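You operate a simulated robot arm through the tools that you are given. There is no shell and no other tool. Be economical: measure what you need, move in short steps, check, and stop when the job is done.

Carry out the task below with a simulated two-armed robot. There is one attempt and no reset: what you move stays moved.

## Task
Open the green drawer, take the red top hat and put it in the wide bay of the green drawer and shut the drawer again. Then take the blue card case and leave it in the yellow crate. Then put the glue refill labelled "peel" from the right end of the print cart on the cubby ledge. Then fetch the black flash battery and set it on the clear front of the round table. Then shut the scarf drawer. Then open the right drawer of the mending bench, fetch the grey folded scarf and set it in the inside of the right mending drawer, then shut the drawer. Then put the teal photo tile on the cubby ledge away on the right end of the counter. Then open the middle drawer of the mending bench, put the yellow letter tile marked "&" from the mending bench top in the inside of the middle mending drawer and shut the drawer again. Keep to this order. Set down upright: black flash battery.

Only the result counts: the job must be done as asked and must still hold three seconds after the hand-in. Knocking over, shifting, dropping, spilling or breaking anything else fails it.

## Robot
Two 7-joint arms with two-finger grippers on one trunk, on a base that drives. Base frame: it is fixed to the floor where the robot stands at the start and does not move with it; the origin is under the middle of the robot, x ahead of it, y to its left, z up. Units: m, rad, N and s.
The left shoulder is at the start at [0.045, 0.16, 1.105], the right one opposite. With the tool pointing down near the work surface each hand reaches from about 0.1 to 0.62 m from the robot's upright axis, wherever it stands, measured 20 degrees to its own side. Places, roughly: black flash battery [-2.25, -3.75, 1]; blue card case [-2, -3.25, 0.5]; clear front of the round table (32x24 cm) [-3.24, -1.56, 0.72]; cubby ledge (52x20 cm) [-2.52, -5.3, 0.8]; glue refill [-2, -3.5, 0.75]; green drawer [0.7, -0.1, 0.7]; grey folded scarf [-1.75, -5.25, 0.75]; inside of the middle mending drawer [0.8, -4.6, 0.7]; inside of the right mending drawer [0.8, -5.3, 0.7]; middle drawer of the mending bench [0.7, -4.6, 0.7]; red top hat (9x11x6 cm) [-2, -3.4, 0.9]; right drawer of the mending bench [0.7, -5.3, 0.7]; right end of the counter [0.8, -2.4, 0.8]; scarf drawer [-2, -5.2, 0.7]; teal photo tile [-2.25, -5.25, 0.75]; wide bay of the green drawer [0.7, -0.1, 0.6]; yellow crate (33x20x12 cm) [-4.5, -4, 0.8]; yellow letter tile [0.75, -5, 1]. Payload 2.45 kg a hand.
Tool frame (each hand has its own): the origin (TCP) lies between the finger pads and is the grasp point; the fingertips stand 0.026 m ahead of it; z points along the fingers, y is the line along which they close. Largest opening 0.096 m; the body of the gripper starts 0.069 m behind the TCP.
Orientation is that of the tool frame in the base frame, as a unit quaternion [x, y, z, w]. With the fingers straight down and closing along the base's y, the tool's x points along the base's -x, its y along +y and its z along -z.

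## Interface
- The arms move only by the tool play_rows. It takes "left_plan", "right_plan" or both (then of equal length, played together; a hand with none holds still); each is a list of rows, each an object of numbers (a shift or turn left out is 0, a gripper value left out holds the last): "ax", "ay", "az": the turn, a rotation vector about the base's x, y, z in units of 8 degrees (1.0 is 8 degrees); "dx", "dy", "dz": the shift along the base's x, y, z in units of 40 mm (1.0 is 40 mm); "hand": the finger opening in m, from 0 to 0.096. In form: [{"ax": .., "ay": .., "az": .., "dx": .., "dy": .., "dz": .., "hand": ..}, ...]. A call has 1 to 10 rows; each row shifts and turns the commanded pose from where the row before left it. A call with a number of a shift or a turn outside -1 to 1 is refused whole. A row lasts 0.2 s, in which the tool goes at most 0.05 m and 0.15 rad; a call with a longer step from one row to the next is refused whole, and so is a gripper value outside its range. Where a pose cannot be reached the arm comes as near as it can. A force on the tool above 40 N (or 10 N above the force at the start of the call, whichever is more), or a blocked arm, ends the call early, and 0.2 s more pass. The fingers move at their own pace and stop on an object; they squeeze with about 25 N. The grip force told is the motor's: it shows also when the fingers shut on nothing. Time passes only in rows, and 0.2 s behind the last, so rows that do not move let the fingers close. It gives the time, the measured TCP pose, the force on the tool (base axes), the opening and the grip force at its end, in the units of the frame above (readings bear some noise), with the torque about the TCP (base axes, N m) and any sound that the robot's microphone picked up, and new pictures: "pictures" is both (left out), scene, wrist or none (wrist: the cameras of the hands that moved).
- Cameras (640 x 400 px; columns grow to the right, rows downward): "scene" is now at [0.1043, -0.0117, 1.5543]; the picture's right is [-0.17, -0.99, -0.00], its down [-0.92, 0.16, -0.36] and it looks along [0.35, -0.06, -0.93] (base axes); focal length 296 px, centre (320, 200). "left" rides on the left gripper at [0.082, -0.003, -0.098] in its tool frame; the picture's right is [0.04, 1.00, 0.00], its down [-0.73, 0.03, -0.68] and it looks along [-0.68, 0.03, 0.73] (tool axes); focal length 256 px, centre (320, 200). "right" rides on the right gripper at [0.082, 0.003, -0.098] in its tool frame; the picture's right is [-0.04, 1.00, 0.00], its down [-0.73, -0.03, -0.68] and it looks along [-0.68, -0.03, 0.73] (tool axes); focal length 256 px, centre (320, 200). There is no depth. A picture from a camera that has moved, and an enlarged one, comes with that camera's place and axes in the base frame and with its lens.
- lift_body(by): slides the trunk up (or, below 0, down) by that many m; the arms and the scene camera ride with it, the base frame stays. It gives what a move gives, with no picture.
- base_move(legs): drives the robot by 1 to 6 legs, each [ahead, left, turn to the left] in m, m and rad, along the robot's own axes; the way and the turn of a leg run together, so that a leg with both is an arc; at most 1.5 m and 3.142 rad a leg. The arms and the cameras ride along, it lands a little off, and it stops where it bumps. It gives what a move gives, and a new picture of the scene camera.
- pan_tilt(pan, tilt): turns the head with the scene camera to pan (to the left, within 2.094 rad either way) and tilt (down, from -0.506 to 1.204), counted from straight ahead of the robot. It gives what a move gives, and a new picture of the scene camera.
- close_up(camera, box): a new picture of the part [left, top, right, bottom] of that camera's present view, enlarged. The clock stands still meanwhile.
- sign_off(): hands the job in; it is judged then, once.

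Work in short steps. Places have to be worked out from the pictures, the camera data and where the tool is seen: move nearer, look again, correct. Check each grasp and each placing, and mend what went wrong. You have 535 turns and 360 pictures in all, those below and enlarged ones among them. Open the grippers and draw the arms clear of the work before you hand the job in, unless the task says otherwise; then end with one line.

The tools are called after "Request:" as a command line: name --argument value ..., lists and objects as JSON in quotes. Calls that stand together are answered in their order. play_rows: Moves the arms, as the interface text tells. Its arguments: {"type":"object","properties":{"left_plan":{"type":"array"},"right_plan":{"type":"array"},"pictures":{"type":"string","enum":["both","scene","wrist","none"]}},"required":[]} The other tools are called the same way: lift_body (by) slides the trunk up or down; base_move (legs) drives the base; pan_tilt (pan, tilt) turns the head that bears the scene camera; close_up (camera, box) takes an enlarged picture of a part of a camera's view; sign_off () hands the job in.

At the start:

```text
t: 0.0
left_tool_pos: [0.5005, 0.0746, 0.9377]
left_ee_rot: [0.0, 1.0, 0.001, -0.002]
left_wrist_force: [-0.8, 0.0, -0.6]
left_moment: [0.0, 0.0, 0.0]
left_gripper_width: 0.096
left_grip_force: 0.0
right_tool_pos: [0.342, -0.2962, 0.9608]
right_ee_rot: [0.0, 1.0, 0.001, 0.0]
right_wrist_force: [0.5, -0.2, 0.2]
right_moment: [-0.03, 0.01, -0.01]
right_gripper_width: 0.0959
right_grip_force: 0.0
trunk travel left (down, up): [-0.275, 0.292]
robot x, y, heading: [0.0013, 0.0005, -0.001]
head pan, tilt: [-0.173, 1.201]
```

scene: 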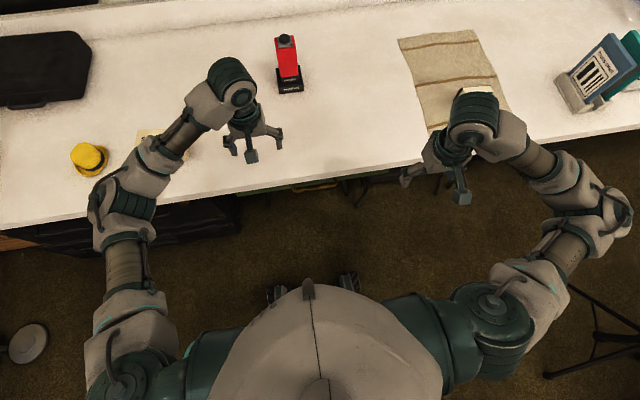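
right: 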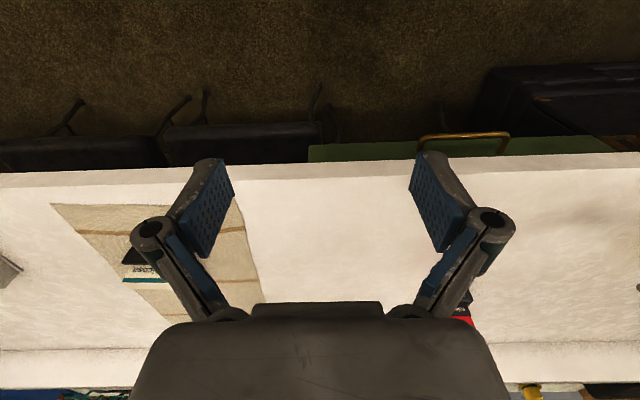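
left: 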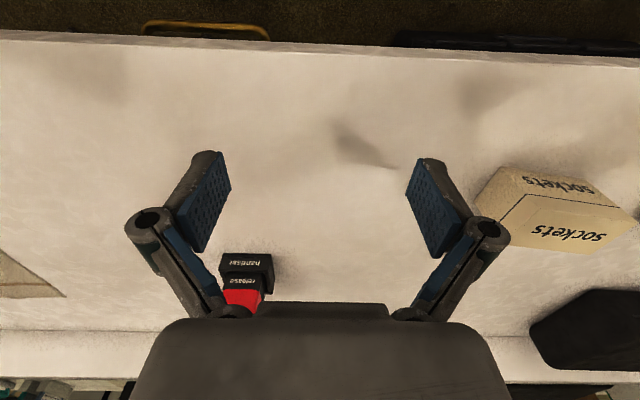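

I see the counter ahead and the green drawer's brass handle under its edge. I'll look around with the head first.

Request:
pan_tilt --pan 0 --tilt 0.6

Request:
pan_tilt --pan -1.6 --tilt 0.3

Request:
pan_tilt --pan -2.09 --tilt 0.3

```text
t: 1.0
left_tool_pos: [0.4983, 0.0743, 0.9398]
left_ee_rot: [0.0, 1.0, 0.001, 0.0]
left_wrist_force: [0.5, -0.8, 0.5]
left_moment: [-0.02, -0.03, 0.02]
left_gripper_width: 0.096
left_grip_force: 0.1
right_tool_pos: [0.3396, -0.2962, 0.9621]
right_ee_rot: [0.0, 1.0, 0.0, 0.001]
right_wrist_force: [0.0, -0.2, 0.4]
right_moment: [0.01, -0.01, 0.02]
right_gripper_width: 0.0957
right_grip_force: 0.1
trunk travel left (down, up): [-0.275, 0.292]
robot x, y, heading: [-0.0034, 0.0029, -0.002]
head pan, tilt: [0.0, 0.6]
camera scene: at [0.1378, -0.0022, 1.5987], right [0.0, -1.0, 0.0], down [-0.57, 0.0, -0.82], along [0.82, 0.0, -0.57], focal length 296 px, centre (320, 200)
```

scene: 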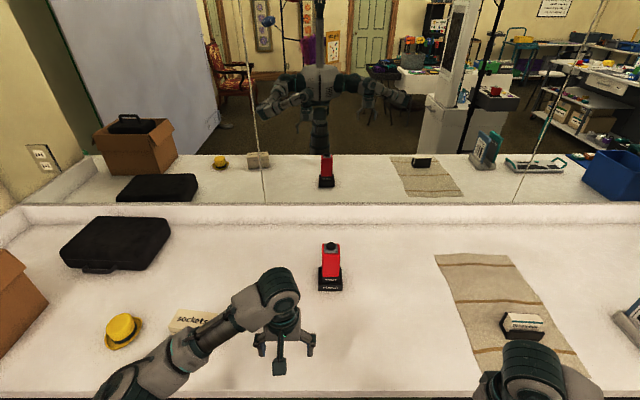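

```text
t: 2.7
left_tool_pos: [0.4977, 0.0759, 0.9398]
left_ee_rot: [-0.001, 1.0, 0.0, 0.0]
left_wrist_force: [-0.1, 0.9, -0.4]
left_moment: [-0.02, -0.02, -0.01]
left_gripper_width: 0.0958
left_grip_force: 0.0
right_tool_pos: [0.3406, -0.2961, 0.9634]
right_ee_rot: [0.0, 1.0, 0.0, 0.0]
right_wrist_force: [-0.3, 0.4, 0.1]
right_moment: [0.01, -0.01, -0.02]
right_gripper_width: 0.096
right_grip_force: 0.1
trunk travel left (down, up): [-0.275, 0.292]
robot x, y, heading: [0.0003, -0.0011, -0.002]
head pan, tilt: [-1.6, 0.3]
camera scene: at [0.0466, -0.0956, 1.6265], right [-1.0, 0.03, 0.0], down [0.0, 0.3, -0.95], along [-0.03, -0.95, -0.3], focal length 296 px, centre (320, 200)
```

scene: 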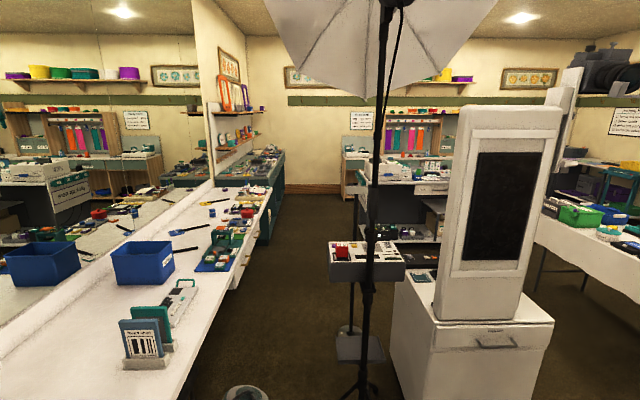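

```text
t: 3.6
left_tool_pos: [0.4975, 0.0754, 0.9397]
left_ee_rot: [0.0, 1.0, 0.001, 0.0]
left_wrist_force: [-0.2, -0.8, -0.1]
left_moment: [0.03, 0.02, 0.02]
left_gripper_width: 0.0961
left_grip_force: 0.1
right_tool_pos: [0.3393, -0.2954, 0.9626]
right_ee_rot: [0.0, 1.0, -0.001, 0.001]
right_wrist_force: [-0.1, 0.0, 0.4]
right_moment: [0.0, 0.04, 0.02]
right_gripper_width: 0.0961
right_grip_force: 0.0
trunk travel left (down, up): [-0.275, 0.292]
robot x, y, heading: [-0.0007, -0.0017, 0.001]
head pan, tilt: [-2.089, 0.3]
camera scene: at [0.0032, -0.0834, 1.6267], right [-0.87, 0.49, 0.0], down [0.14, 0.26, -0.96], along [-0.47, -0.83, -0.3], focal length 296 px, centre (320, 200)
```

scene: 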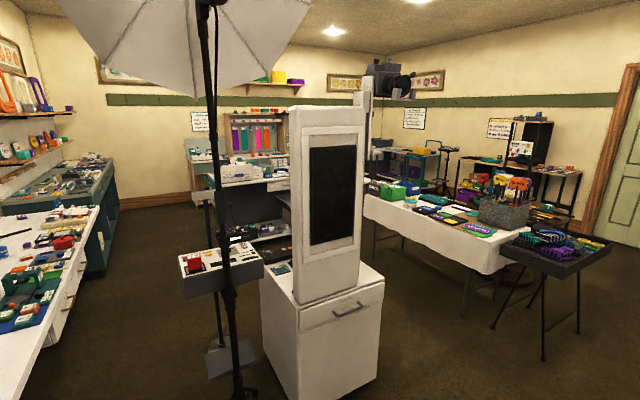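

Green drawer handle is below the counter edge. I'll back off a bit and look at it from farther away.

Request:
base_move --legs '[[-0.45, 0, 0]]'

Request:
pan_tilt --pan -0.1 --tilt 0.9

```text
t: 6.3
left_tool_pos: [0.0444, 0.0783, 0.9407]
left_ee_rot: [-0.002, 1.0, 0.0, 0.001]
left_wrist_force: [-0.8, -0.8, 0.6]
left_moment: [0.0, -0.02, 0.02]
left_gripper_width: 0.096
left_grip_force: 0.1
right_tool_pos: [-0.1108, -0.2957, 0.962]
right_ee_rot: [-0.003, 1.0, 0.0, 0.002]
right_wrist_force: [-0.5, -0.6, -0.7]
right_moment: [-0.02, 0.0, 0.0]
right_gripper_width: 0.0962
right_grip_force: 0.0
trunk travel left (down, up): [-0.275, 0.292]
robot x, y, heading: [-0.4516, -0.0022, 0.012]
head pan, tilt: [-2.089, 0.3]
camera scene: at [-0.4489, -0.0848, 1.6267], right [-0.87, 0.49, 0.0], down [0.14, 0.26, -0.96], along [-0.47, -0.83, -0.3], focal length 296 px, centre (320, 200)
```

scene: 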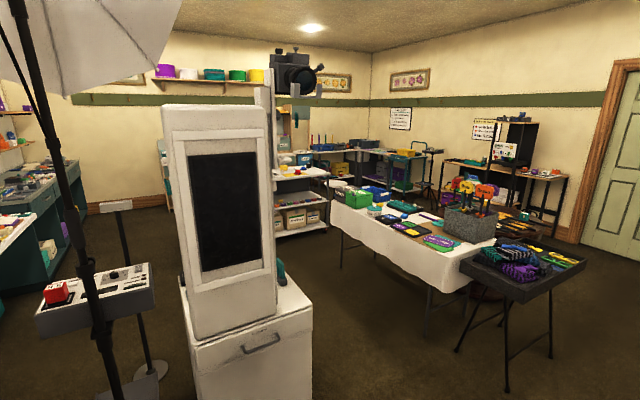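

```text
t: 8.3
left_tool_pos: [0.0414, 0.0767, 0.9426]
left_ee_rot: [-0.002, 1.0, 0.0, 0.003]
left_wrist_force: [-0.4, -1.2, 0.1]
left_moment: [-0.03, -0.02, 0.03]
left_gripper_width: 0.0956
left_grip_force: 0.0
right_tool_pos: [-0.1137, -0.2954, 0.9638]
right_ee_rot: [-0.004, 1.0, 0.0, 0.002]
right_wrist_force: [0.0, 0.4, -0.6]
right_moment: [-0.01, -0.01, 0.01]
right_gripper_width: 0.0962
right_grip_force: 0.0
trunk travel left (down, up): [-0.275, 0.292]
robot x, y, heading: [-0.452, 0.0005, 0.006]
head pan, tilt: [-0.099, 0.901]
camera scene: at [-0.3281, -0.0103, 1.5741], right [-0.09, -1.0, 0.0], down [-0.78, 0.07, -0.62], along [0.62, -0.06, -0.79], focal length 296 px, centre (320, 200)
```

scene: 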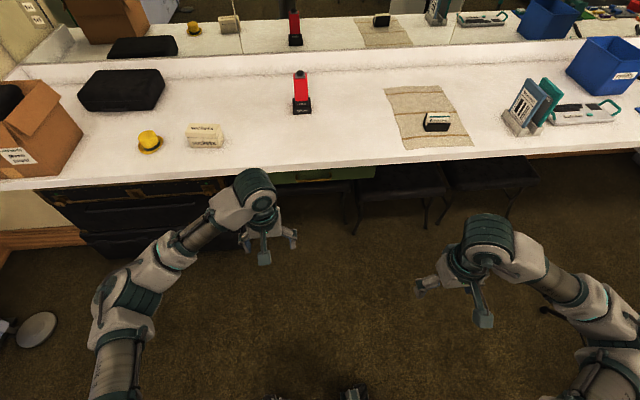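

The drawer is under the counter overhang. I'll lower the trunk and tilt the head so I can see its front.

Request:
lift_body --by -0.27

Request:
play_rows --left_plan '[{"dy": 1}, {"dy": 1}, {"dy": 1}, {"dy": 1}, {"dy": 1}]' --pictures "none"

Request:
pan_tilt --pan 0 --tilt 0.65

```text
t: 11.0
left_tool_pos: [0.0411, 0.0781, 0.6731]
left_ee_rot: [-0.003, 1.0, 0.0, 0.003]
left_wrist_force: [0.1, -0.1, 0.2]
left_moment: [-0.03, -0.05, -0.05]
left_gripper_width: 0.0959
left_grip_force: 0.0
right_tool_pos: [-0.1112, -0.2942, 0.6332]
right_ee_rot: [-0.004, 0.993, -0.001, -0.12]
right_wrist_force: [-0.7, 0.0, 0.2]
right_moment: [0.0, -0.04, -0.01]
right_gripper_width: 0.0958
right_grip_force: 0.2
trunk travel left (down, up): [-0.005, 0.562]
robot x, y, heading: [-0.4519, -0.0043, 0.004]
head pan, tilt: [-0.099, 0.901]
```

```text
t: 12.2
left_tool_pos: [0.0424, 0.2781, 0.6715]
left_ee_rot: [-0.002, 1.0, -0.001, 0.002]
left_wrist_force: [0.1, 0.5, -0.6]
left_moment: [-0.04, 0.02, 0.01]
left_gripper_width: 0.096
left_grip_force: 0.1
right_tool_pos: [-0.1115, -0.293, 0.6319]
right_ee_rot: [-0.004, 0.993, -0.002, -0.121]
right_wrist_force: [-0.5, 0.8, 0.1]
right_moment: [0.0, -0.01, 0.0]
right_gripper_width: 0.0959
right_grip_force: 0.1
trunk travel left (down, up): [-0.005, 0.562]
robot x, y, heading: [-0.4519, 0.0002, 0.007]
head pan, tilt: [-0.099, 0.901]
```

```text
t: 13.0
left_tool_pos: [0.0421, 0.2766, 0.6707]
left_ee_rot: [-0.002, 1.0, 0.0, 0.002]
left_wrist_force: [0.8, 0.5, 0.0]
left_moment: [0.01, 0.01, 0.01]
left_gripper_width: 0.0959
left_grip_force: 0.0
right_tool_pos: [-0.1115, -0.2929, 0.6332]
right_ee_rot: [-0.004, 0.993, -0.001, -0.12]
right_wrist_force: [-0.3, 0.3, 0.3]
right_moment: [0.0, 0.01, -0.01]
right_gripper_width: 0.0959
right_grip_force: 0.0
trunk travel left (down, up): [-0.005, 0.562]
robot x, y, heading: [-0.4515, 0.0002, 0.007]
head pan, tilt: [0.0, 0.649]
camera scene: at [-0.0283, 0.0012, 1.2648], right [0.01, -1.0, 0.0], down [-0.61, 0.0, -0.79], along [0.79, 0.01, -0.61], focal length 296 px, centre (320, 200)
```

scene: 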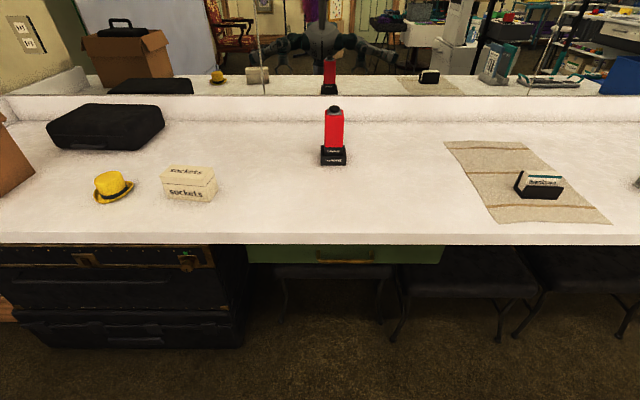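

The drawer is green, with a brass handle near (345,261). I'll enlarge that part.

Request:
close_up --camera "scene" --box '[230, 220, 460, 300]'

```text
2.78 times, centred on (345, 260) of scene
camera zoom: at [-0.0283, 0.0012, 1.2648], right [0.01, -1.0, 0.0], down [-0.61, 0.0, -0.79], along [0.79, 0.01, -0.61], focal length 824 px, centre (250, 33)
```

zoom: 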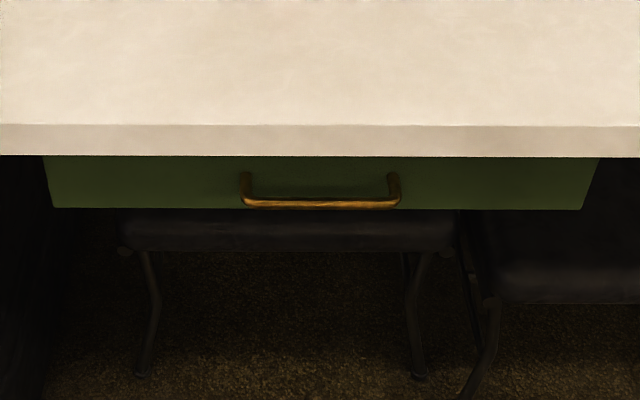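

Handle bar about 15 cm wide, centred near y≈-0.06. I'll move the right hand forward and turn it to point ahead with the fingers closing vertically.

Request:
play_rows --right_plan '[{"dx": 1, "dz": 0.5}, {"dx": 1, "dz": 0.5}, {"dx": 1, "ay": -1}, {"dx": 1, "ay": -1}, {"ay": -1}, {"ay": -1}, {"ay": -1}, {"ay": -1}, {"ay": -1}, {"ay": -1}]' --pictures "none"

Request:
play_rows --right_plan '[{"ay": -1}, {"ay": -1}, {"ay": -1}, {"ay": -0.25}]' --pictures "both"

```text
t: 15.2
left_tool_pos: [0.0425, 0.2775, 0.6717]
left_ee_rot: [-0.003, 1.0, -0.001, 0.003]
left_wrist_force: [-0.1, -0.1, 0.5]
left_moment: [-0.01, 0.03, 0.01]
left_gripper_width: 0.0961
left_grip_force: 0.0
right_tool_pos: [0.0929, -0.3047, 0.6725]
right_ee_rot: [-0.002, 0.906, -0.003, 0.424]
right_wrist_force: [-0.1, 0.3, 0.5]
right_moment: [-0.01, 0.0, -0.02]
right_gripper_width: 0.096
right_grip_force: 0.1
right hand out of reach, approached as far as the arm can: row 8, 9, 10
trunk travel left (down, up): [-0.005, 0.562]
robot x, y, heading: [-0.4524, -0.0028, 0.006]
head pan, tilt: [0.0, 0.649]
```

```text
t: 16.2
left_tool_pos: [0.0429, 0.2767, 0.671]
left_ee_rot: [-0.003, 1.0, 0.0, 0.003]
left_wrist_force: [-0.9, 0.4, -0.5]
left_moment: [0.01, -0.01, -0.01]
left_gripper_width: 0.0959
left_grip_force: 0.0
right_tool_pos: [0.1097, -0.3104, 0.6677]
right_ee_rot: [-0.002, 0.848, -0.003, 0.53]
right_wrist_force: [0.2, 0.8, 0.0]
right_moment: [-0.01, 0.01, 0.05]
right_gripper_width: 0.0961
right_grip_force: 0.2
right hand out of reach, approached as far as the arm can: row 1, 2, 3
trunk travel left (down, up): [-0.005, 0.562]
robot x, y, heading: [-0.4525, 0.0035, 0.006]
head pan, tilt: [0.0, 0.649]
camera scene: at [-0.0281, 0.001, 1.2647], right [0.01, -1.0, 0.0], down [-0.61, 0.0, -0.79], along [0.79, 0.01, -0.61], focal length 296 px, centre (320, 200)
camera right: at [-0.013, -0.3082, 0.6368], right [0.02, 1.0, 0.03], down [-0.29, -0.02, 0.96], along [0.96, -0.02, 0.29], focal length 256 px, centre (320, 200)
```

scene: 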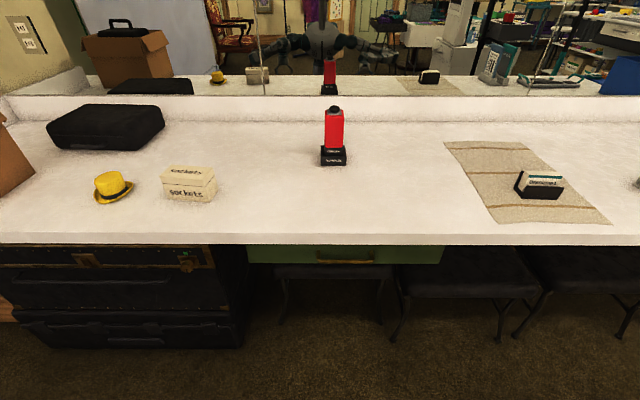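
right: 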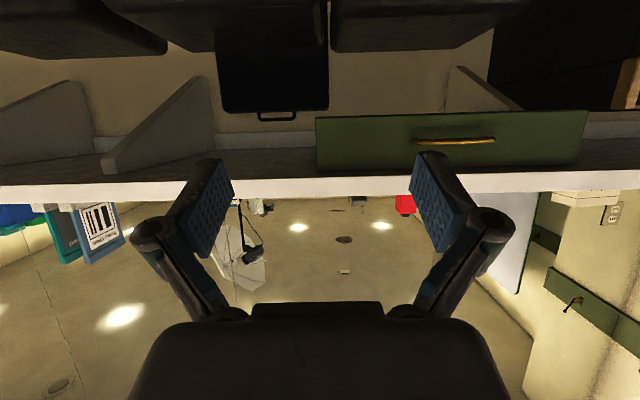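

Triangulating gives the handle at about (0.48, -0.06, 0.675). I'll raise the trunk to ease the arm, then roll the hand so the fingers close vertically.

Request:
lift_body --by 0.15

Request:
play_rows --right_plan '[{"ax": 1, "ay": -0.3}, {"ax": 1, "ay": -0.3}, {"ax": 1, "ay": -0.3}, {"ax": 1, "ay": -0.3}, {"ax": 1}, {"ax": 1}, {"ax": 1}, {"ax": 1}, {"ax": 1}, {"ax": 1}]' --pictures "scene"

```text
t: 17.9
left_tool_pos: [0.0416, 0.2787, 0.8218]
left_ee_rot: [-0.003, 1.0, 0.001, 0.001]
left_wrist_force: [-0.7, 0.4, 0.2]
left_moment: [-0.05, 0.04, -0.02]
left_gripper_width: 0.0958
left_grip_force: 0.1
right_tool_pos: [0.1094, -0.3109, 0.8173]
right_ee_rot: [-0.002, 0.849, -0.003, 0.528]
right_wrist_force: [-0.1, -0.5, -0.2]
right_moment: [0.0, -0.03, -0.03]
right_gripper_width: 0.096
right_grip_force: 0.1
trunk travel left (down, up): [-0.155, 0.412]
robot x, y, heading: [-0.4516, -0.0002, 0.005]
head pan, tilt: [0.0, 0.649]
```

```text
t: 20.1
left_tool_pos: [0.0417, 0.279, 0.8213]
left_ee_rot: [-0.003, 1.0, -0.001, 0.003]
left_wrist_force: [-0.3, 0.3, -0.1]
left_moment: [0.02, -0.02, 0.01]
left_gripper_width: 0.0957
left_grip_force: 0.1
right_tool_pos: [0.1105, -0.3106, 0.819]
right_ee_rot: [0.368, 0.608, 0.524, 0.47]
right_wrist_force: [0.0, -0.3, 0.5]
right_moment: [-0.02, 0.0, 0.03]
right_gripper_width: 0.0959
right_grip_force: 0.0
trunk travel left (down, up): [-0.155, 0.412]
robot x, y, heading: [-0.4501, -0.0034, 0.009]
head pan, tilt: [0.0, 0.649]
camera scene: at [-0.214, 0.0002, 1.4649], right [0.01, -1.0, 0.0], down [-0.61, 0.0, -0.79], along [0.79, 0.01, -0.61], focal length 296 px, centre (320, 200)
```

scene: 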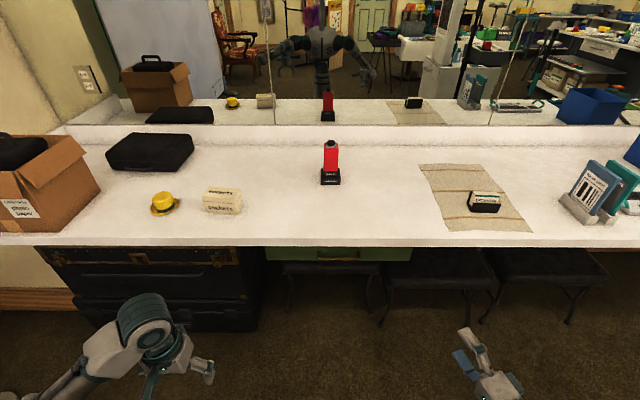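

Nearly aligned. I'll correct the rotation and bring the hand in front of the handle, then drive 0.2 m forward.

Request:
play_rows --right_plan '[{"ax": 0.45, "ay": 0.04, "az": -0.7, "dy": 0.6, "dz": -0.6}, {"ax": 0.45, "ay": 0.04, "az": -0.7, "dy": 0.6, "dz": -0.6}, {"ax": 0.45, "ay": 0.04, "az": -0.7, "dy": 0.6, "dz": -0.6}, {"dy": 0.9, "dz": -0.6}, {"dy": 0.9, "dz": -0.6}, {"dy": 0.9, "dz": -0.6}, {"dy": 0.9}, {"dy": 0.8}]' --pictures "none"

Request:
base_move --legs '[[0.2, 0, 0]]'

Request:
close_up --camera "right" --box '[0, 0, 640, 400]'

```text
t: 22.1
left_tool_pos: [0.0393, 0.277, 0.8264]
left_ee_rot: [-0.004, 1.0, 0.002, 0.005]
left_wrist_force: [-0.4, -0.2, 0.0]
left_moment: [0.04, -0.03, -0.01]
left_gripper_width: 0.0958
left_grip_force: 0.0
right_tool_pos: [0.1115, -0.1133, 0.6633]
right_ee_rot: [0.45, 0.521, 0.494, 0.531]
right_wrist_force: [-0.2, 0.3, 0.7]
right_moment: [0.0, 0.0, 0.0]
right_gripper_width: 0.096
right_grip_force: 0.1
right hand out of reach, approached as far as the arm can: row 7, 8
trunk travel left (down, up): [-0.155, 0.412]
robot x, y, heading: [-0.4511, 0.0014, 0.002]
head pan, tilt: [0.0, 0.649]
stopped in row 8 (right hand): the arm was blocked; the commanded pose is now the measured one
```

```text
t: 23.7
left_tool_pos: [0.2397, 0.2776, 0.8238]
left_ee_rot: [-0.005, 1.0, 0.004, 0.002]
left_wrist_force: [-0.3, -0.3, -0.2]
left_moment: [-0.01, -0.02, -0.02]
left_gripper_width: 0.0962
left_grip_force: 0.0
right_tool_pos: [0.3109, -0.1074, 0.6552]
right_ee_rot: [0.452, 0.525, 0.493, 0.526]
right_wrist_force: [-0.3, 0.4, -0.5]
right_moment: [-0.01, 0.0, 0.04]
right_gripper_width: 0.0961
right_grip_force: 0.0
trunk travel left (down, up): [-0.155, 0.412]
robot x, y, heading: [-0.2563, 0.0008, 0.013]
head pan, tilt: [0.0, 0.649]
camera scene: at [-0.0082, -0.0047, 1.4634], right [0.01, -1.0, -0.01], down [-0.61, 0.0, -0.79], along [0.79, 0.01, -0.61], focal length 296 px, centre (320, 200)
```

scene: 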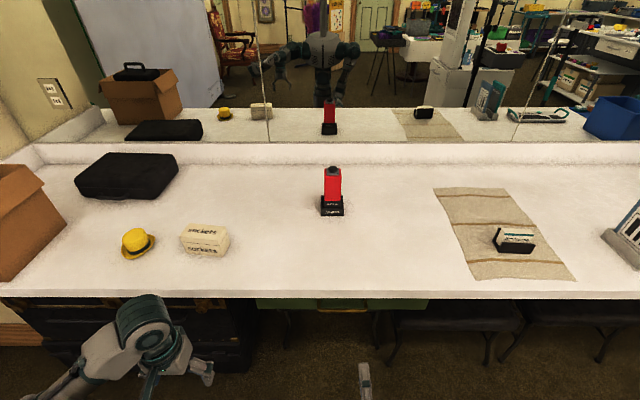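

```text
1.00 times, centred on (320, 200) of right (not enlarged: the box is as wide or as high as the picture)
camera zoom: at [0.2105, -0.0308, 0.6454], right [-0.04, 0.07, 1.0], down [-0.65, -0.76, 0.02], along [0.76, -0.65, 0.07], focal length 256 px, centre (320, 200)
```

zoom: 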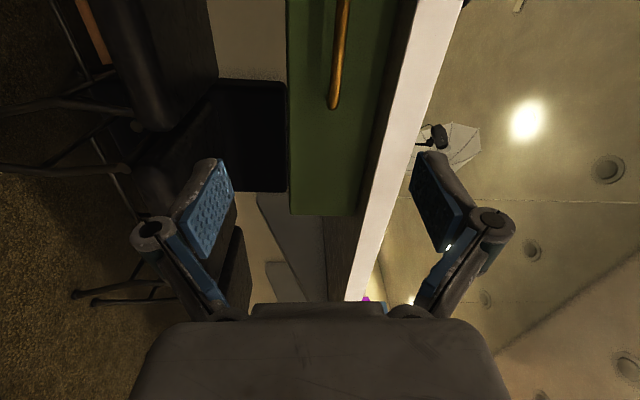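

Bar end is at y≈-0.125, z≈0.676. I'll align the hand at y≈-0.085 and come up to it.

Request:
play_rows --right_plan '[{"ax": 0.76, "ay": 0.3, "az": -0.29, "dx": 0.5, "dz": 0.5, "dy": 0.3}, {"dx": 0.8, "dy": 0.25}, {"dx": 0.8}, {"dx": 0.5}]' --pictures "wrist"

```text
t: 24.7
left_tool_pos: [0.2339, 0.2821, 0.824]
left_ee_rot: [-0.005, 1.0, 0.0, 0.006]
left_wrist_force: [-0.4, -1.0, 1.1]
left_moment: [0.01, -0.01, -0.02]
left_gripper_width: 0.096
left_grip_force: 0.0
right_tool_pos: [0.4025, -0.1088, 0.6497]
right_ee_rot: [0.494, 0.511, 0.487, 0.507]
right_wrist_force: [1.1, -0.2, 0.4]
right_moment: [0.01, 0.0, -0.01]
right_gripper_width: 0.0957
right_grip_force: 0.0
right hand out of reach, approached as far as the arm can: row 1, 2
trunk travel left (down, up): [-0.155, 0.412]
robot x, y, heading: [-0.2539, 0.0025, 0.004]
head pan, tilt: [0.0, 0.649]
camera right: at [0.3057, -0.0269, 0.6502], right [0.01, 0.0, 1.0], down [-0.68, -0.73, 0.01], along [0.73, -0.68, -0.01], focal length 256 px, centre (320, 200)
```

right: 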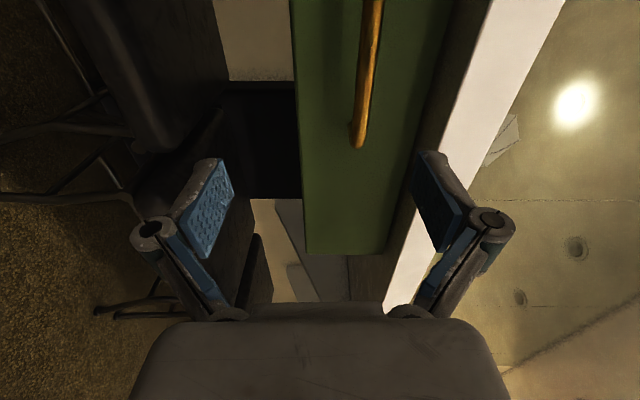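

Bar at x≈0.487, z≈0.677. Adjusting up and left, then forward onto it.

Request:
play_rows --right_plan '[{"dz": 0.7, "dy": 0.7}, {"dx": 0.5}]' --pictures "none"

```text
t: 25.3
left_tool_pos: [0.2332, 0.2906, 0.8231]
left_ee_rot: [-0.007, 1.0, -0.004, 0.005]
left_wrist_force: [-0.5, 0.6, -0.1]
left_moment: [-0.04, 0.0, -0.02]
left_gripper_width: 0.0959
left_grip_force: 0.1
right_tool_pos: [0.4301, -0.1089, 0.6576]
right_ee_rot: [0.486, 0.516, 0.481, 0.516]
right_wrist_force: [0.2, 0.2, -0.2]
right_moment: [0.0, 0.01, 0.0]
right_gripper_width: 0.0958
right_grip_force: 0.1
right hand out of reach, approached as far as the arm can: row 1
trunk travel left (down, up): [-0.155, 0.412]
robot x, y, heading: [-0.2532, 0.0012, 0.009]
head pan, tilt: [0.0, 0.649]
```

The arm is at its limit here, so I'll use the base and trunk for the last bit: 3 cm left and 2 cm up.

Request:
base_move --legs '[[0, 0.035, 0]]'

Request:
lift_body --by 0.02

Request:
play_rows --right_plan '[{"dx": 0.7}]' --pictures "wrist"

```text
t: 26.2
left_tool_pos: [0.2325, 0.3037, 0.8289]
left_ee_rot: [-0.004, 1.0, 0.005, 0.008]
left_wrist_force: [-0.4, -1.0, -0.2]
left_moment: [0.13, 0.01, -0.04]
left_gripper_width: 0.0959
left_grip_force: 0.1
right_tool_pos: [0.4309, -0.0859, 0.6634]
right_ee_rot: [0.493, 0.505, 0.493, 0.509]
right_wrist_force: [-0.2, -0.1, -0.6]
right_moment: [-0.02, 0.03, 0.09]
right_gripper_width: 0.0958
right_grip_force: 0.2
trunk travel left (down, up): [-0.155, 0.412]
robot x, y, heading: [-0.2584, 0.0313, 0.014]
head pan, tilt: [0.0, 0.649]
camera scene: at [-0.0155, 0.0347, 1.4648], right [0.01, -1.0, 0.0], down [-0.61, -0.01, -0.79], along [0.79, 0.01, -0.61], focal length 296 px, centre (320, 200)
```

scene: 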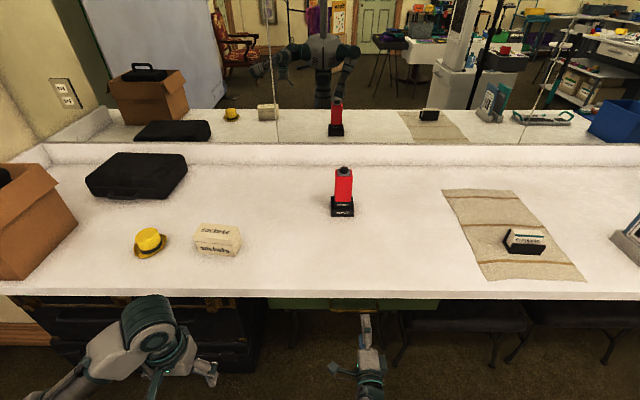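

```text
t: 26.9
left_tool_pos: [0.2308, 0.3119, 0.8466]
left_ee_rot: [-0.004, 1.0, 0.002, 0.007]
left_wrist_force: [0.6, -0.1, 1.0]
left_moment: [-0.04, 0.03, 0.0]
left_gripper_width: 0.0962
left_grip_force: 0.0
right_tool_pos: [0.4283, -0.0773, 0.6845]
right_ee_rot: [0.491, 0.506, 0.493, 0.509]
right_wrist_force: [-0.2, 1.2, 0.6]
right_moment: [-0.01, -0.01, -0.06]
right_gripper_width: 0.0959
right_grip_force: 0.1
trunk travel left (down, up): [-0.175, 0.392]
robot x, y, heading: [-0.2579, 0.0348, 0.01]
head pan, tilt: [0.0, 0.649]
```

```text
t: 27.2
left_tool_pos: [0.2311, 0.2979, 0.8535]
left_ee_rot: [-0.004, 1.0, 0.009, 0.009]
left_wrist_force: [0.5, -1.0, -0.8]
left_moment: [0.02, 0.01, 0.02]
left_gripper_width: 0.096
left_grip_force: 0.0
right_tool_pos: [0.4577, -0.0891, 0.6838]
right_ee_rot: [0.493, 0.503, 0.495, 0.509]
right_wrist_force: [0.5, -0.5, -0.1]
right_moment: [-0.01, -0.01, 0.02]
right_gripper_width: 0.096
right_grip_force: 0.1
trunk travel left (down, up): [-0.175, 0.392]
robot x, y, heading: [-0.255, 0.0347, 0.01]
head pan, tilt: [0.0, 0.649]
camera right: at [0.3603, -0.0089, 0.6837], right [-0.01, -0.02, 1.0], down [-0.68, -0.73, -0.02], along [0.73, -0.68, -0.01], focal length 256 px, centre (320, 200)
```

right: 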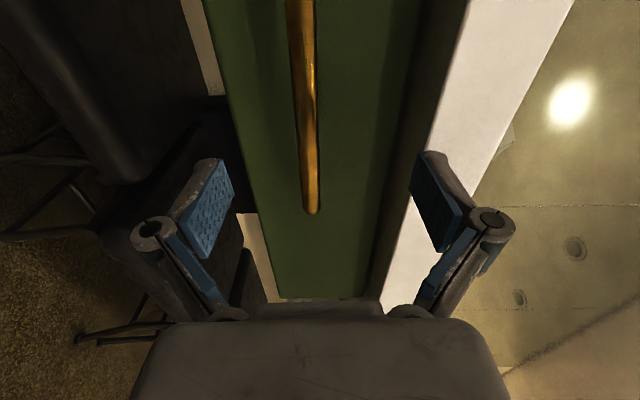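

Bar is centred between the fingers. Forward 2 cm and close.

Request:
play_rows --right_plan '[{"dx": 0.55, "dz": -0.1}, {"hand": 0.0}, {}, {}, {}]' --pictures "wrist"

```text
t: 27.6
left_tool_pos: [0.2255, 0.3145, 0.851]
left_ee_rot: [-0.006, 1.0, 0.002, 0.011]
left_wrist_force: [0.0, 0.6, -1.6]
left_moment: [-0.01, -0.02, 0.01]
left_gripper_width: 0.0958
left_grip_force: 0.1
right_tool_pos: [0.4677, -0.0776, 0.6888]
right_ee_rot: [0.488, 0.5, 0.496, 0.516]
right_wrist_force: [-12.2, 4.2, 0.7]
right_moment: [-0.38, -0.85, 0.66]
right_gripper_width: 0.0961
right_grip_force: 0.2
trunk travel left (down, up): [-0.175, 0.392]
robot x, y, heading: [-0.2588, 0.0375, 0.012]
head pan, tilt: [0.0, 0.649]
stopped in row 1 (right hand): the force on the tool passed its limit at 72 N (the readings are from after the stop); the commanded pose is now the measured one
camera right: at [0.3717, 0.0045, 0.686], right [-0.02, -0.01, 1.0], down [-0.68, -0.73, -0.02], along [0.73, -0.69, 0.01], focal length 256 px, centre (320, 200)
```

right: 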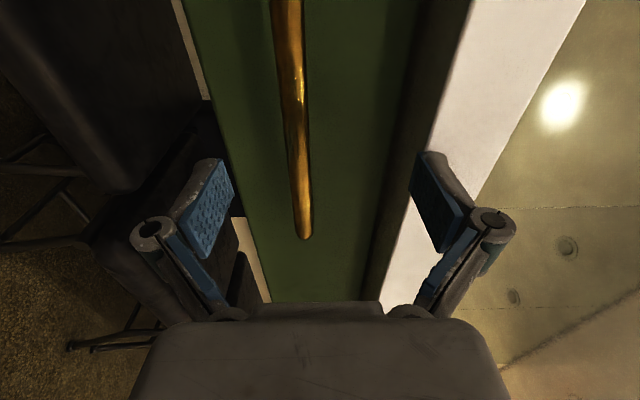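

Something touched the upper finger (counter slab probably). I'll back off slightly, narrow the opening and lower to z≈0.677, then advance gently.

Request:
play_rows --right_plan '[{"dx": -0.3, "hand": 0.05}, {"dz": -0.28}, {}, {"dx": 0.3}, {"dx": 0.25}]' --pictures "wrist"

```text
t: 28.8
left_tool_pos: [0.2266, 0.3056, 0.8538]
left_ee_rot: [-0.005, 1.0, 0.005, 0.01]
left_wrist_force: [-0.2, 1.3, -0.4]
left_moment: [0.01, 0.02, -0.01]
left_gripper_width: 0.0958
left_grip_force: 0.0
right_tool_pos: [0.4802, -0.083, 0.6766]
right_ee_rot: [0.49, 0.498, 0.497, 0.514]
right_wrist_force: [0.7, 0.2, 0.3]
right_moment: [0.0, 0.03, 0.03]
right_gripper_width: 0.0497
right_grip_force: 0.0
trunk travel left (down, up): [-0.175, 0.392]
robot x, y, heading: [-0.2569, 0.0341, 0.008]
head pan, tilt: [0.0, 0.649]
camera right: at [0.3824, -0.0015, 0.6742], right [-0.02, -0.01, 1.0], down [-0.69, -0.73, -0.03], along [0.73, -0.69, 0.01], focal length 256 px, centre (320, 200)
```

right: 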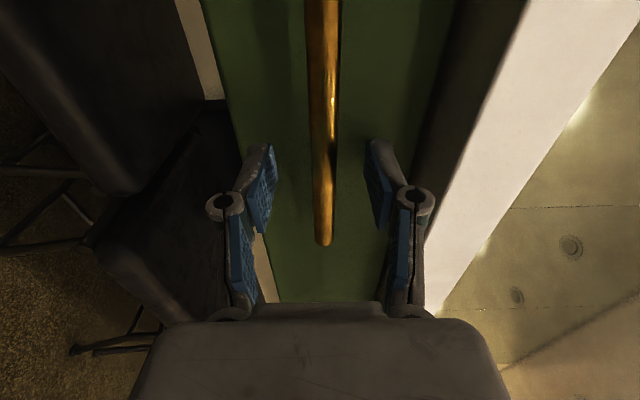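

Free of contact, with the bar between the pads at x≈0.48. Closing.

Request:
play_rows --right_plan '[{"dx": 0.1, "hand": 0.0}, {}, {}]' --pictures "wrist"

```text
t: 29.6
left_tool_pos: [0.225, 0.3098, 0.8523]
left_ee_rot: [-0.005, 1.0, 0.004, 0.011]
left_wrist_force: [0.4, 0.1, 0.2]
left_moment: [-0.01, 0.02, 0.0]
left_gripper_width: 0.0961
left_grip_force: 0.2
right_tool_pos: [0.4826, -0.0783, 0.6774]
right_ee_rot: [0.488, 0.5, 0.498, 0.514]
right_wrist_force: [-8.7, 5.8, 4.7]
right_moment: [0.99, -0.01, 0.37]
right_gripper_width: 0.0107
right_grip_force: 38.1
trunk travel left (down, up): [-0.175, 0.392]
robot x, y, heading: [-0.2555, 0.0372, 0.011]
head pan, tilt: [0.0, 0.649]
camera right: at [0.3853, 0.0026, 0.676], right [-0.02, -0.01, 1.0], down [-0.68, -0.73, -0.03], along [0.73, -0.68, 0.01], focal length 256 px, centre (320, 200)
```

right: 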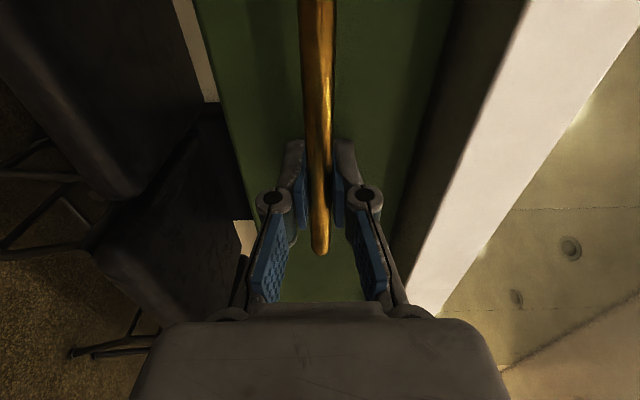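

Handle gripped (0.0107). Pull with the arm gently.

Request:
play_rows --right_plan '[{"dx": -0.4}, {"dx": -0.5}, {"dx": -0.5}, {"dx": -0.5}, {"dx": -0.5}, {"dx": -0.5}, {"dx": -0.5}]' --pictures "wrist"

```text
t: 31.2
left_tool_pos: [0.2259, 0.3118, 0.853]
left_ee_rot: [-0.005, 1.0, 0.004, 0.01]
left_wrist_force: [1.4, -0.6, 0.2]
left_moment: [0.0, 0.04, -0.01]
left_gripper_width: 0.0959
left_grip_force: 0.1
right_tool_pos: [0.3468, -0.0795, 0.6779]
right_ee_rot: [0.488, 0.5, 0.497, 0.515]
right_wrist_force: [-2.4, 24.9, 2.3]
right_moment: [0.93, 0.0, 0.69]
right_gripper_width: 0.0107
right_grip_force: 38.1
trunk travel left (down, up): [-0.175, 0.392]
robot x, y, heading: [-0.2551, 0.0378, 0.01]
head pan, tilt: [0.0, 0.649]
camera right: at [0.2501, 0.002, 0.6756], right [-0.03, -0.01, 1.0], down [-0.68, -0.73, -0.02], along [0.73, -0.68, 0.01], focal length 256 px, centre (320, 200)
```

right: 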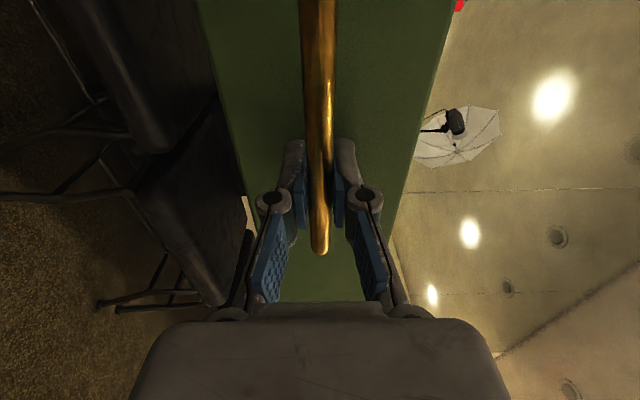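

It slides. Side force is +y, so I'll ease the hand +y while pulling on.

Request:
play_rows --right_plan '[{"dx": -0.5, "dy": 0.15}, {"dx": -0.5, "dy": 0.1}, {"dx": -0.5}, {"dx": -0.5}]' --pictures "scene"

```text
t: 31.6
left_tool_pos: [0.2221, 0.3066, 0.855]
left_ee_rot: [-0.005, 1.0, 0.007, 0.013]
left_wrist_force: [-0.6, -0.7, 0.6]
left_moment: [-0.02, -0.05, -0.02]
left_gripper_width: 0.0961
left_grip_force: 0.0
right_tool_pos: [0.3389, -0.0811, 0.6785]
right_ee_rot: [0.482, 0.505, 0.5, 0.513]
right_wrist_force: [0.9, 24.7, -14.5]
right_moment: [1.02, 0.02, -0.7]
right_gripper_width: 0.011
right_grip_force: 38.1
trunk travel left (down, up): [-0.175, 0.392]
robot x, y, heading: [-0.2579, 0.0317, 0.008]
head pan, tilt: [0.0, 0.649]
stopped in row 1 (right hand): the force on the tool passed its limit at 48 N (the readings are from after the stop); the commanded pose is now the measured one
camera scene: at [-0.0361, 0.0463, 1.487], right [0.01, -1.0, 0.01], down [-0.61, -0.01, -0.79], along [0.79, 0.01, -0.61], focal length 296 px, centre (320, 200)
```

scene: 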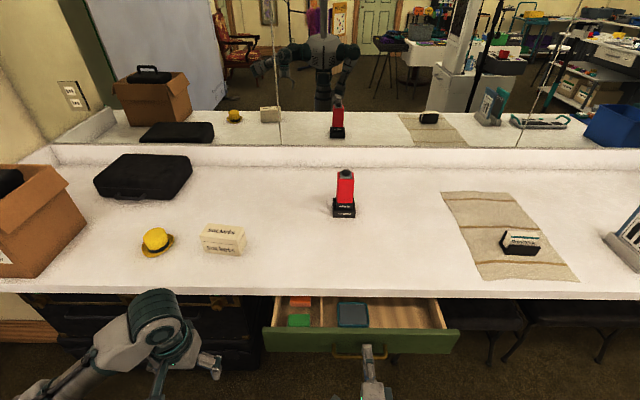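

Drawer is open about 14 cm with a wide bay holding a dark slate. I'll try pulling farther with the base.

Request:
base_move --legs '[[-0.15, 0, 0]]'

```text
t: 33.0
left_tool_pos: [0.076, 0.3038, 0.8532]
left_ee_rot: [-0.003, 1.0, 0.007, 0.013]
left_wrist_force: [0.7, -0.1, -0.5]
left_moment: [0.0, -0.01, -0.01]
left_gripper_width: 0.096
left_grip_force: 0.1
right_tool_pos: [0.1911, -0.0869, 0.6784]
right_ee_rot: [0.484, 0.504, 0.495, 0.517]
right_wrist_force: [1.6, 25.8, -22.9]
right_moment: [1.0, -0.04, -0.49]
right_gripper_width: 0.0113
right_grip_force: 38.3
trunk travel left (down, up): [-0.175, 0.392]
robot x, y, heading: [-0.4058, 0.0341, 0.002]
head pan, tilt: [0.0, 0.649]
camera scene: at [-0.183, 0.0464, 1.487], right [0.01, -1.0, 0.01], down [-0.61, -0.01, -0.79], along [0.79, 0.0, -0.61], focal length 296 px, centre (320, 200)
```

scene: 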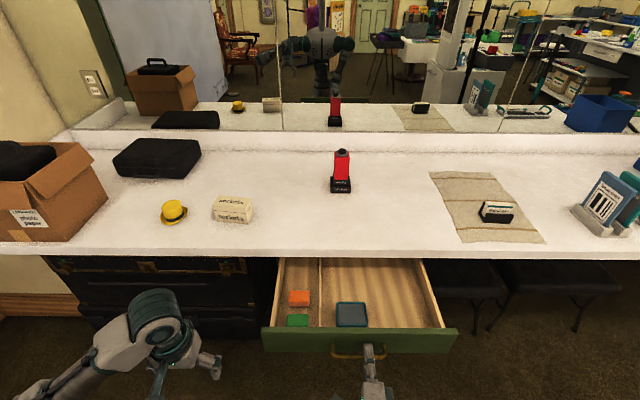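

Open ~29 cm — plenty. Release the handle and withdraw.

Request:
play_rows --right_plan '[{"hand": 0.05}, {}, {"dx": -0.5}, {"dx": -0.8}]' --pictures "none"

Request:
base_move --legs '[[-0.3, 0, 0]]'

```text
t: 34.0
left_tool_pos: [0.0708, 0.2982, 0.8589]
left_ee_rot: [-0.003, 1.0, 0.01, 0.015]
left_wrist_force: [0.3, 0.2, -0.1]
left_moment: [-0.02, -0.03, 0.01]
left_gripper_width: 0.096
left_grip_force: 0.1
right_tool_pos: [0.139, -0.0959, 0.6883]
right_ee_rot: [0.475, 0.5, 0.499, 0.525]
right_wrist_force: [-0.3, 0.0, -0.7]
right_moment: [0.01, -0.01, 0.02]
right_gripper_width: 0.0502
right_grip_force: 0.2
trunk travel left (down, up): [-0.175, 0.392]
robot x, y, heading: [-0.401, 0.0357, 0.002]
head pan, tilt: [0.0, 0.649]
```

```text
t: 36.0
left_tool_pos: [-0.2241, 0.2964, 0.8588]
left_ee_rot: [-0.001, 1.0, 0.008, 0.015]
left_wrist_force: [0.1, -0.7, -0.1]
left_moment: [0.03, -0.04, -0.04]
left_gripper_width: 0.0958
left_grip_force: 0.1
right_tool_pos: [-0.161, -0.0969, 0.6827]
right_ee_rot: [0.477, 0.504, 0.496, 0.523]
right_wrist_force: [-0.3, -0.3, -0.6]
right_moment: [-0.01, -0.02, -0.01]
right_gripper_width: 0.0499
right_grip_force: 0.1
trunk travel left (down, up): [-0.175, 0.392]
robot x, y, heading: [-0.7022, 0.0352, 0.002]
head pan, tilt: [0.0, 0.649]
camera scene: at [-0.4845, 0.0372, 1.4879], right [0.0, -1.0, 0.0], down [-0.61, 0.0, -0.79], along [0.79, 0.0, -0.61], focal length 296 px, centre (320, 200)
```

scene: 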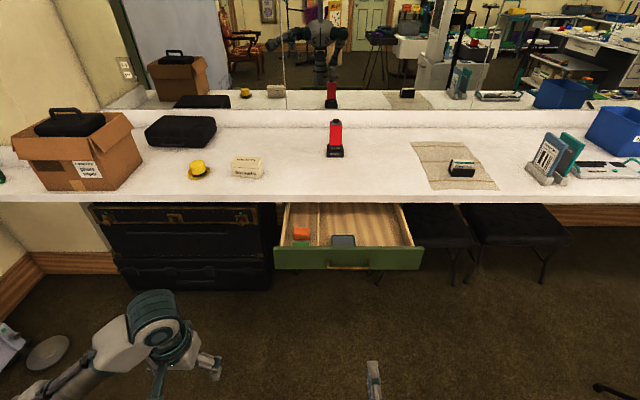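

Drawer open, hand free. Raise the trunk and turn the right hand back to pointing down.

Request:
lift_body --by 0.12

Request:
play_rows --right_plan '[{"ax": -1, "dy": -0.6, "dz": 0.3, "dx": -0.5}, {"ax": -1, "dy": -0.6, "dz": 0.3, "dx": -0.5}, {"ax": -1, "dy": -0.6, "dz": 0.3, "dx": -0.5}, {"ax": -1, "dy": -0.6, "dz": 0.3, "dx": -0.5}, {"ax": -1, "dy": -0.6, "dz": 0.3}, {"ax": -1, "dy": -0.6}, {"ax": -1, "dy": -0.6}, {"ax": -1, "dy": -0.6}, {"ax": -1}, {"ax": -1}]' --pictures "none"

Request:
play_rows --right_plan '[{"ay": 1}, {"ay": 1}, {"ay": 1}, {"ay": 1}, {"ay": 1}, {"ay": 1}, {"ay": 1}, {"ay": 1}, {"ay": 1}, {"ay": 1}]' --left_plan '[{"dx": -0.5}, {"dx": -0.5}, {"dx": -0.5}, {"dx": -0.5}, {"dx": -0.5}, {}, {}, {}, {}, {}]' --pictures "none"

Request:
pan_tilt --pan -1.75 --tilt 0.4

```text
t: 37.5
left_tool_pos: [-0.2264, 0.2953, 0.9786]
left_ee_rot: [-0.001, 1.0, 0.009, 0.016]
left_wrist_force: [0.2, -0.1, -0.7]
left_moment: [0.02, -0.04, -0.01]
left_gripper_width: 0.096
left_grip_force: 0.0
right_tool_pos: [-0.1645, -0.0968, 0.8047]
right_ee_rot: [0.476, 0.503, 0.495, 0.524]
right_wrist_force: [-0.1, -0.1, -0.1]
right_moment: [-0.07, 0.0, -0.01]
right_gripper_width: 0.0501
right_grip_force: 0.0
trunk travel left (down, up): [-0.295, 0.272]
robot x, y, heading: [-0.7019, 0.0336, -0.002]
head pan, tilt: [0.0, 0.649]
```

```text
t: 39.7
left_tool_pos: [-0.2268, 0.2956, 0.9807]
left_ee_rot: [-0.001, 1.0, 0.009, 0.016]
left_wrist_force: [0.4, 0.9, 0.3]
left_moment: [0.0, -0.01, 0.01]
left_gripper_width: 0.096
left_grip_force: 0.1
right_tool_pos: [-0.2437, -0.2891, 0.8661]
right_ee_rot: [0.027, 0.704, 0.057, 0.707]
right_wrist_force: [-0.4, -0.8, -0.5]
right_moment: [0.02, 0.01, 0.02]
right_gripper_width: 0.0499
right_grip_force: 0.1
trunk travel left (down, up): [-0.295, 0.272]
robot x, y, heading: [-0.6988, 0.0357, 0.005]
head pan, tilt: [0.0, 0.649]
```

```text
t: 41.9
left_tool_pos: [-0.3256, 0.2959, 0.9806]
left_ee_rot: [-0.001, 1.0, 0.01, 0.017]
left_wrist_force: [0.5, 1.1, 0.1]
left_moment: [0.01, -0.03, 0.03]
left_gripper_width: 0.0959
left_grip_force: 0.1
right_tool_pos: [-0.244, -0.2894, 0.8651]
right_ee_rot: [0.059, 0.994, 0.026, 0.088]
right_wrist_force: [0.9, -1.0, -0.4]
right_moment: [0.02, 0.0, -0.02]
right_gripper_width: 0.0499
right_grip_force: 0.0
trunk travel left (down, up): [-0.295, 0.272]
robot x, y, heading: [-0.6987, 0.0335, 0.001]
head pan, tilt: [0.0, 0.649]
```

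```text
t: 43.7
left_tool_pos: [-0.3259, 0.296, 0.9811]
left_ee_rot: [-0.001, 1.0, 0.011, 0.017]
left_wrist_force: [-0.6, -0.7, 0.9]
left_moment: [0.02, 0.01, 0.04]
left_gripper_width: 0.0958
left_grip_force: 0.1
right_tool_pos: [-0.2441, -0.2898, 0.8655]
right_ee_rot: [0.059, 0.994, 0.026, 0.089]
right_wrist_force: [-0.2, 1.4, 0.0]
right_moment: [-0.01, 0.02, 0.03]
right_gripper_width: 0.05
right_grip_force: 0.0
trunk travel left (down, up): [-0.295, 0.272]
robot x, y, heading: [-0.7025, 0.0325, -0.0]
head pan, tilt: [-1.751, 0.4]
camera scene: at [-0.6817, -0.0574, 1.6378], right [-0.98, 0.18, 0.0], down [0.07, 0.38, -0.92], along [-0.16, -0.91, -0.39], focal length 296 px, centre (320, 200)
```

scene: 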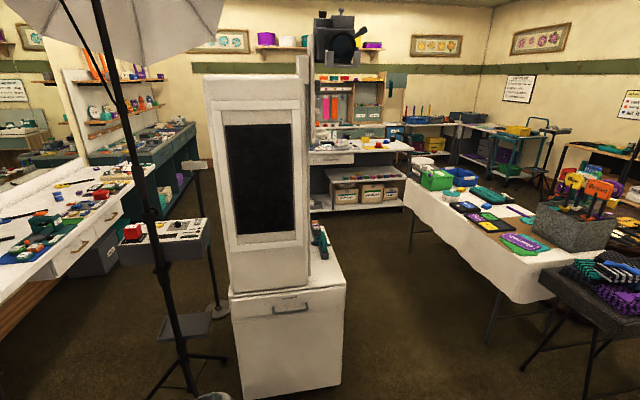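

The print cart seems to be beyond the kiosk, around (-1.9,-3.3). I'll drive back and face along the corridor between kiosk and cloth table.

Request:
base_move --legs '[[-0.68, 0, 0], [0, 0, -1.571]]'

Request:
pan_tilt --pan 0 --tilt 0.55

Request:
pan_tilt --pan -0.9 --tilt 0.4

```text
t: 51.2
left_tool_pos: [-1.1131, -0.3392, 0.982]
left_ee_rot: [0.706, 0.708, -0.005, 0.017]
left_wrist_force: [-0.7, 0.3, -0.9]
left_moment: [0.02, 0.02, -0.01]
left_gripper_width: 0.0961
left_grip_force: 0.1
right_tool_pos: [-1.6988, -0.4217, 0.8671]
right_ee_rot: [0.744, 0.661, -0.044, 0.082]
right_wrist_force: [-0.9, 0.2, 0.2]
right_moment: [-0.01, -0.01, 0.0]
right_gripper_width: 0.0502
right_grip_force: 0.2
trunk travel left (down, up): [-0.295, 0.272]
robot x, y, heading: [-1.3745, 0.0343, -1.572]
head pan, tilt: [-1.751, 0.4]
camera scene: at [-1.4659, 0.0167, 1.6378], right [0.18, 0.98, 0.0], down [0.38, -0.07, -0.92], along [-0.91, 0.17, -0.39], focal length 296 px, centre (320, 200)
```

scene: 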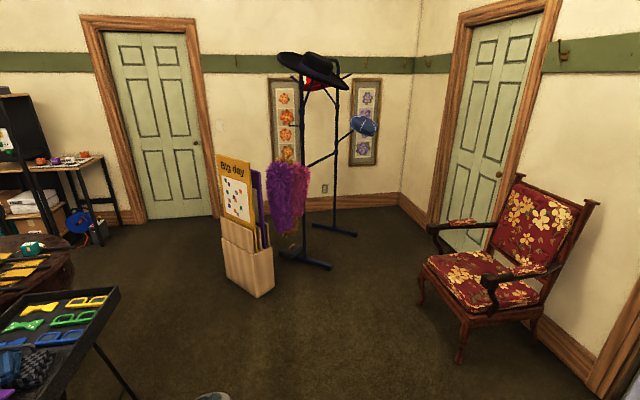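

```text
t: 53.0
left_tool_pos: [-1.1131, -0.3371, 0.9832]
left_ee_rot: [0.706, 0.708, -0.005, 0.019]
left_wrist_force: [-0.6, -0.5, -1.0]
left_moment: [-0.03, 0.03, 0.0]
left_gripper_width: 0.0961
left_grip_force: 0.0
right_tool_pos: [-1.6997, -0.4188, 0.867]
right_ee_rot: [0.744, 0.661, -0.045, 0.083]
right_wrist_force: [0.7, -0.1, 0.5]
right_moment: [-0.01, 0.0, -0.01]
right_gripper_width: 0.05
right_grip_force: 0.1
trunk travel left (down, up): [-0.295, 0.272]
robot x, y, heading: [-1.3748, 0.0387, -1.569]
head pan, tilt: [0.0, 0.55]
camera scene: at [-1.3754, -0.0896, 1.6237], right [-1.0, 0.0, 0.0], down [0.0, 0.53, -0.85], along [0.0, -0.85, -0.53], focal length 296 px, centre (320, 200)
```

scene: 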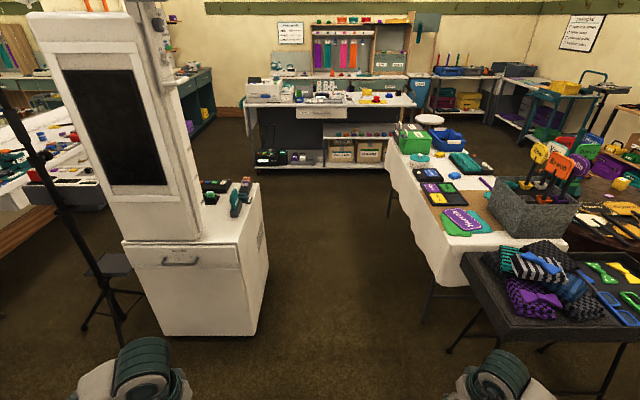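

```text
t: 54.2
left_tool_pos: [-1.1135, -0.3373, 0.9827]
left_ee_rot: [0.706, 0.708, -0.005, 0.02]
left_wrist_force: [-0.7, -0.1, -1.0]
left_moment: [-0.05, -0.02, 0.01]
left_gripper_width: 0.096
left_grip_force: 0.0
right_tool_pos: [-1.6984, -0.4191, 0.8668]
right_ee_rot: [0.744, 0.661, -0.045, 0.083]
right_wrist_force: [-0.3, 0.4, -0.4]
right_moment: [0.01, -0.02, 0.01]
right_gripper_width: 0.0502
right_grip_force: 0.0
trunk travel left (down, up): [-0.295, 0.272]
robot x, y, heading: [-1.3751, 0.0327, -1.568]
head pan, tilt: [-0.901, 0.4]
camera scene: at [-1.448, -0.0575, 1.6375], right [-0.62, 0.78, 0.0], down [0.3, 0.25, -0.92], along [-0.72, -0.57, -0.39], focal length 296 px, centre (320, 200)
```

scene: 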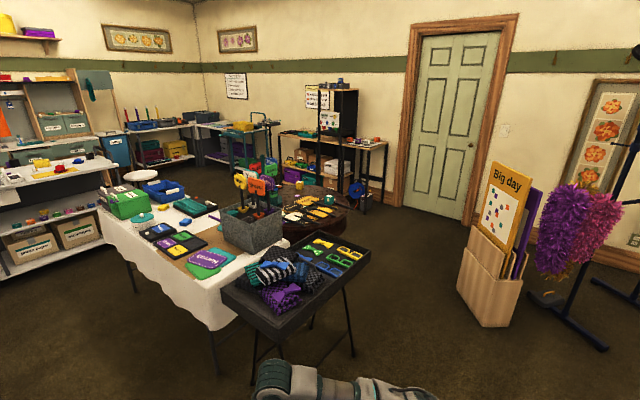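

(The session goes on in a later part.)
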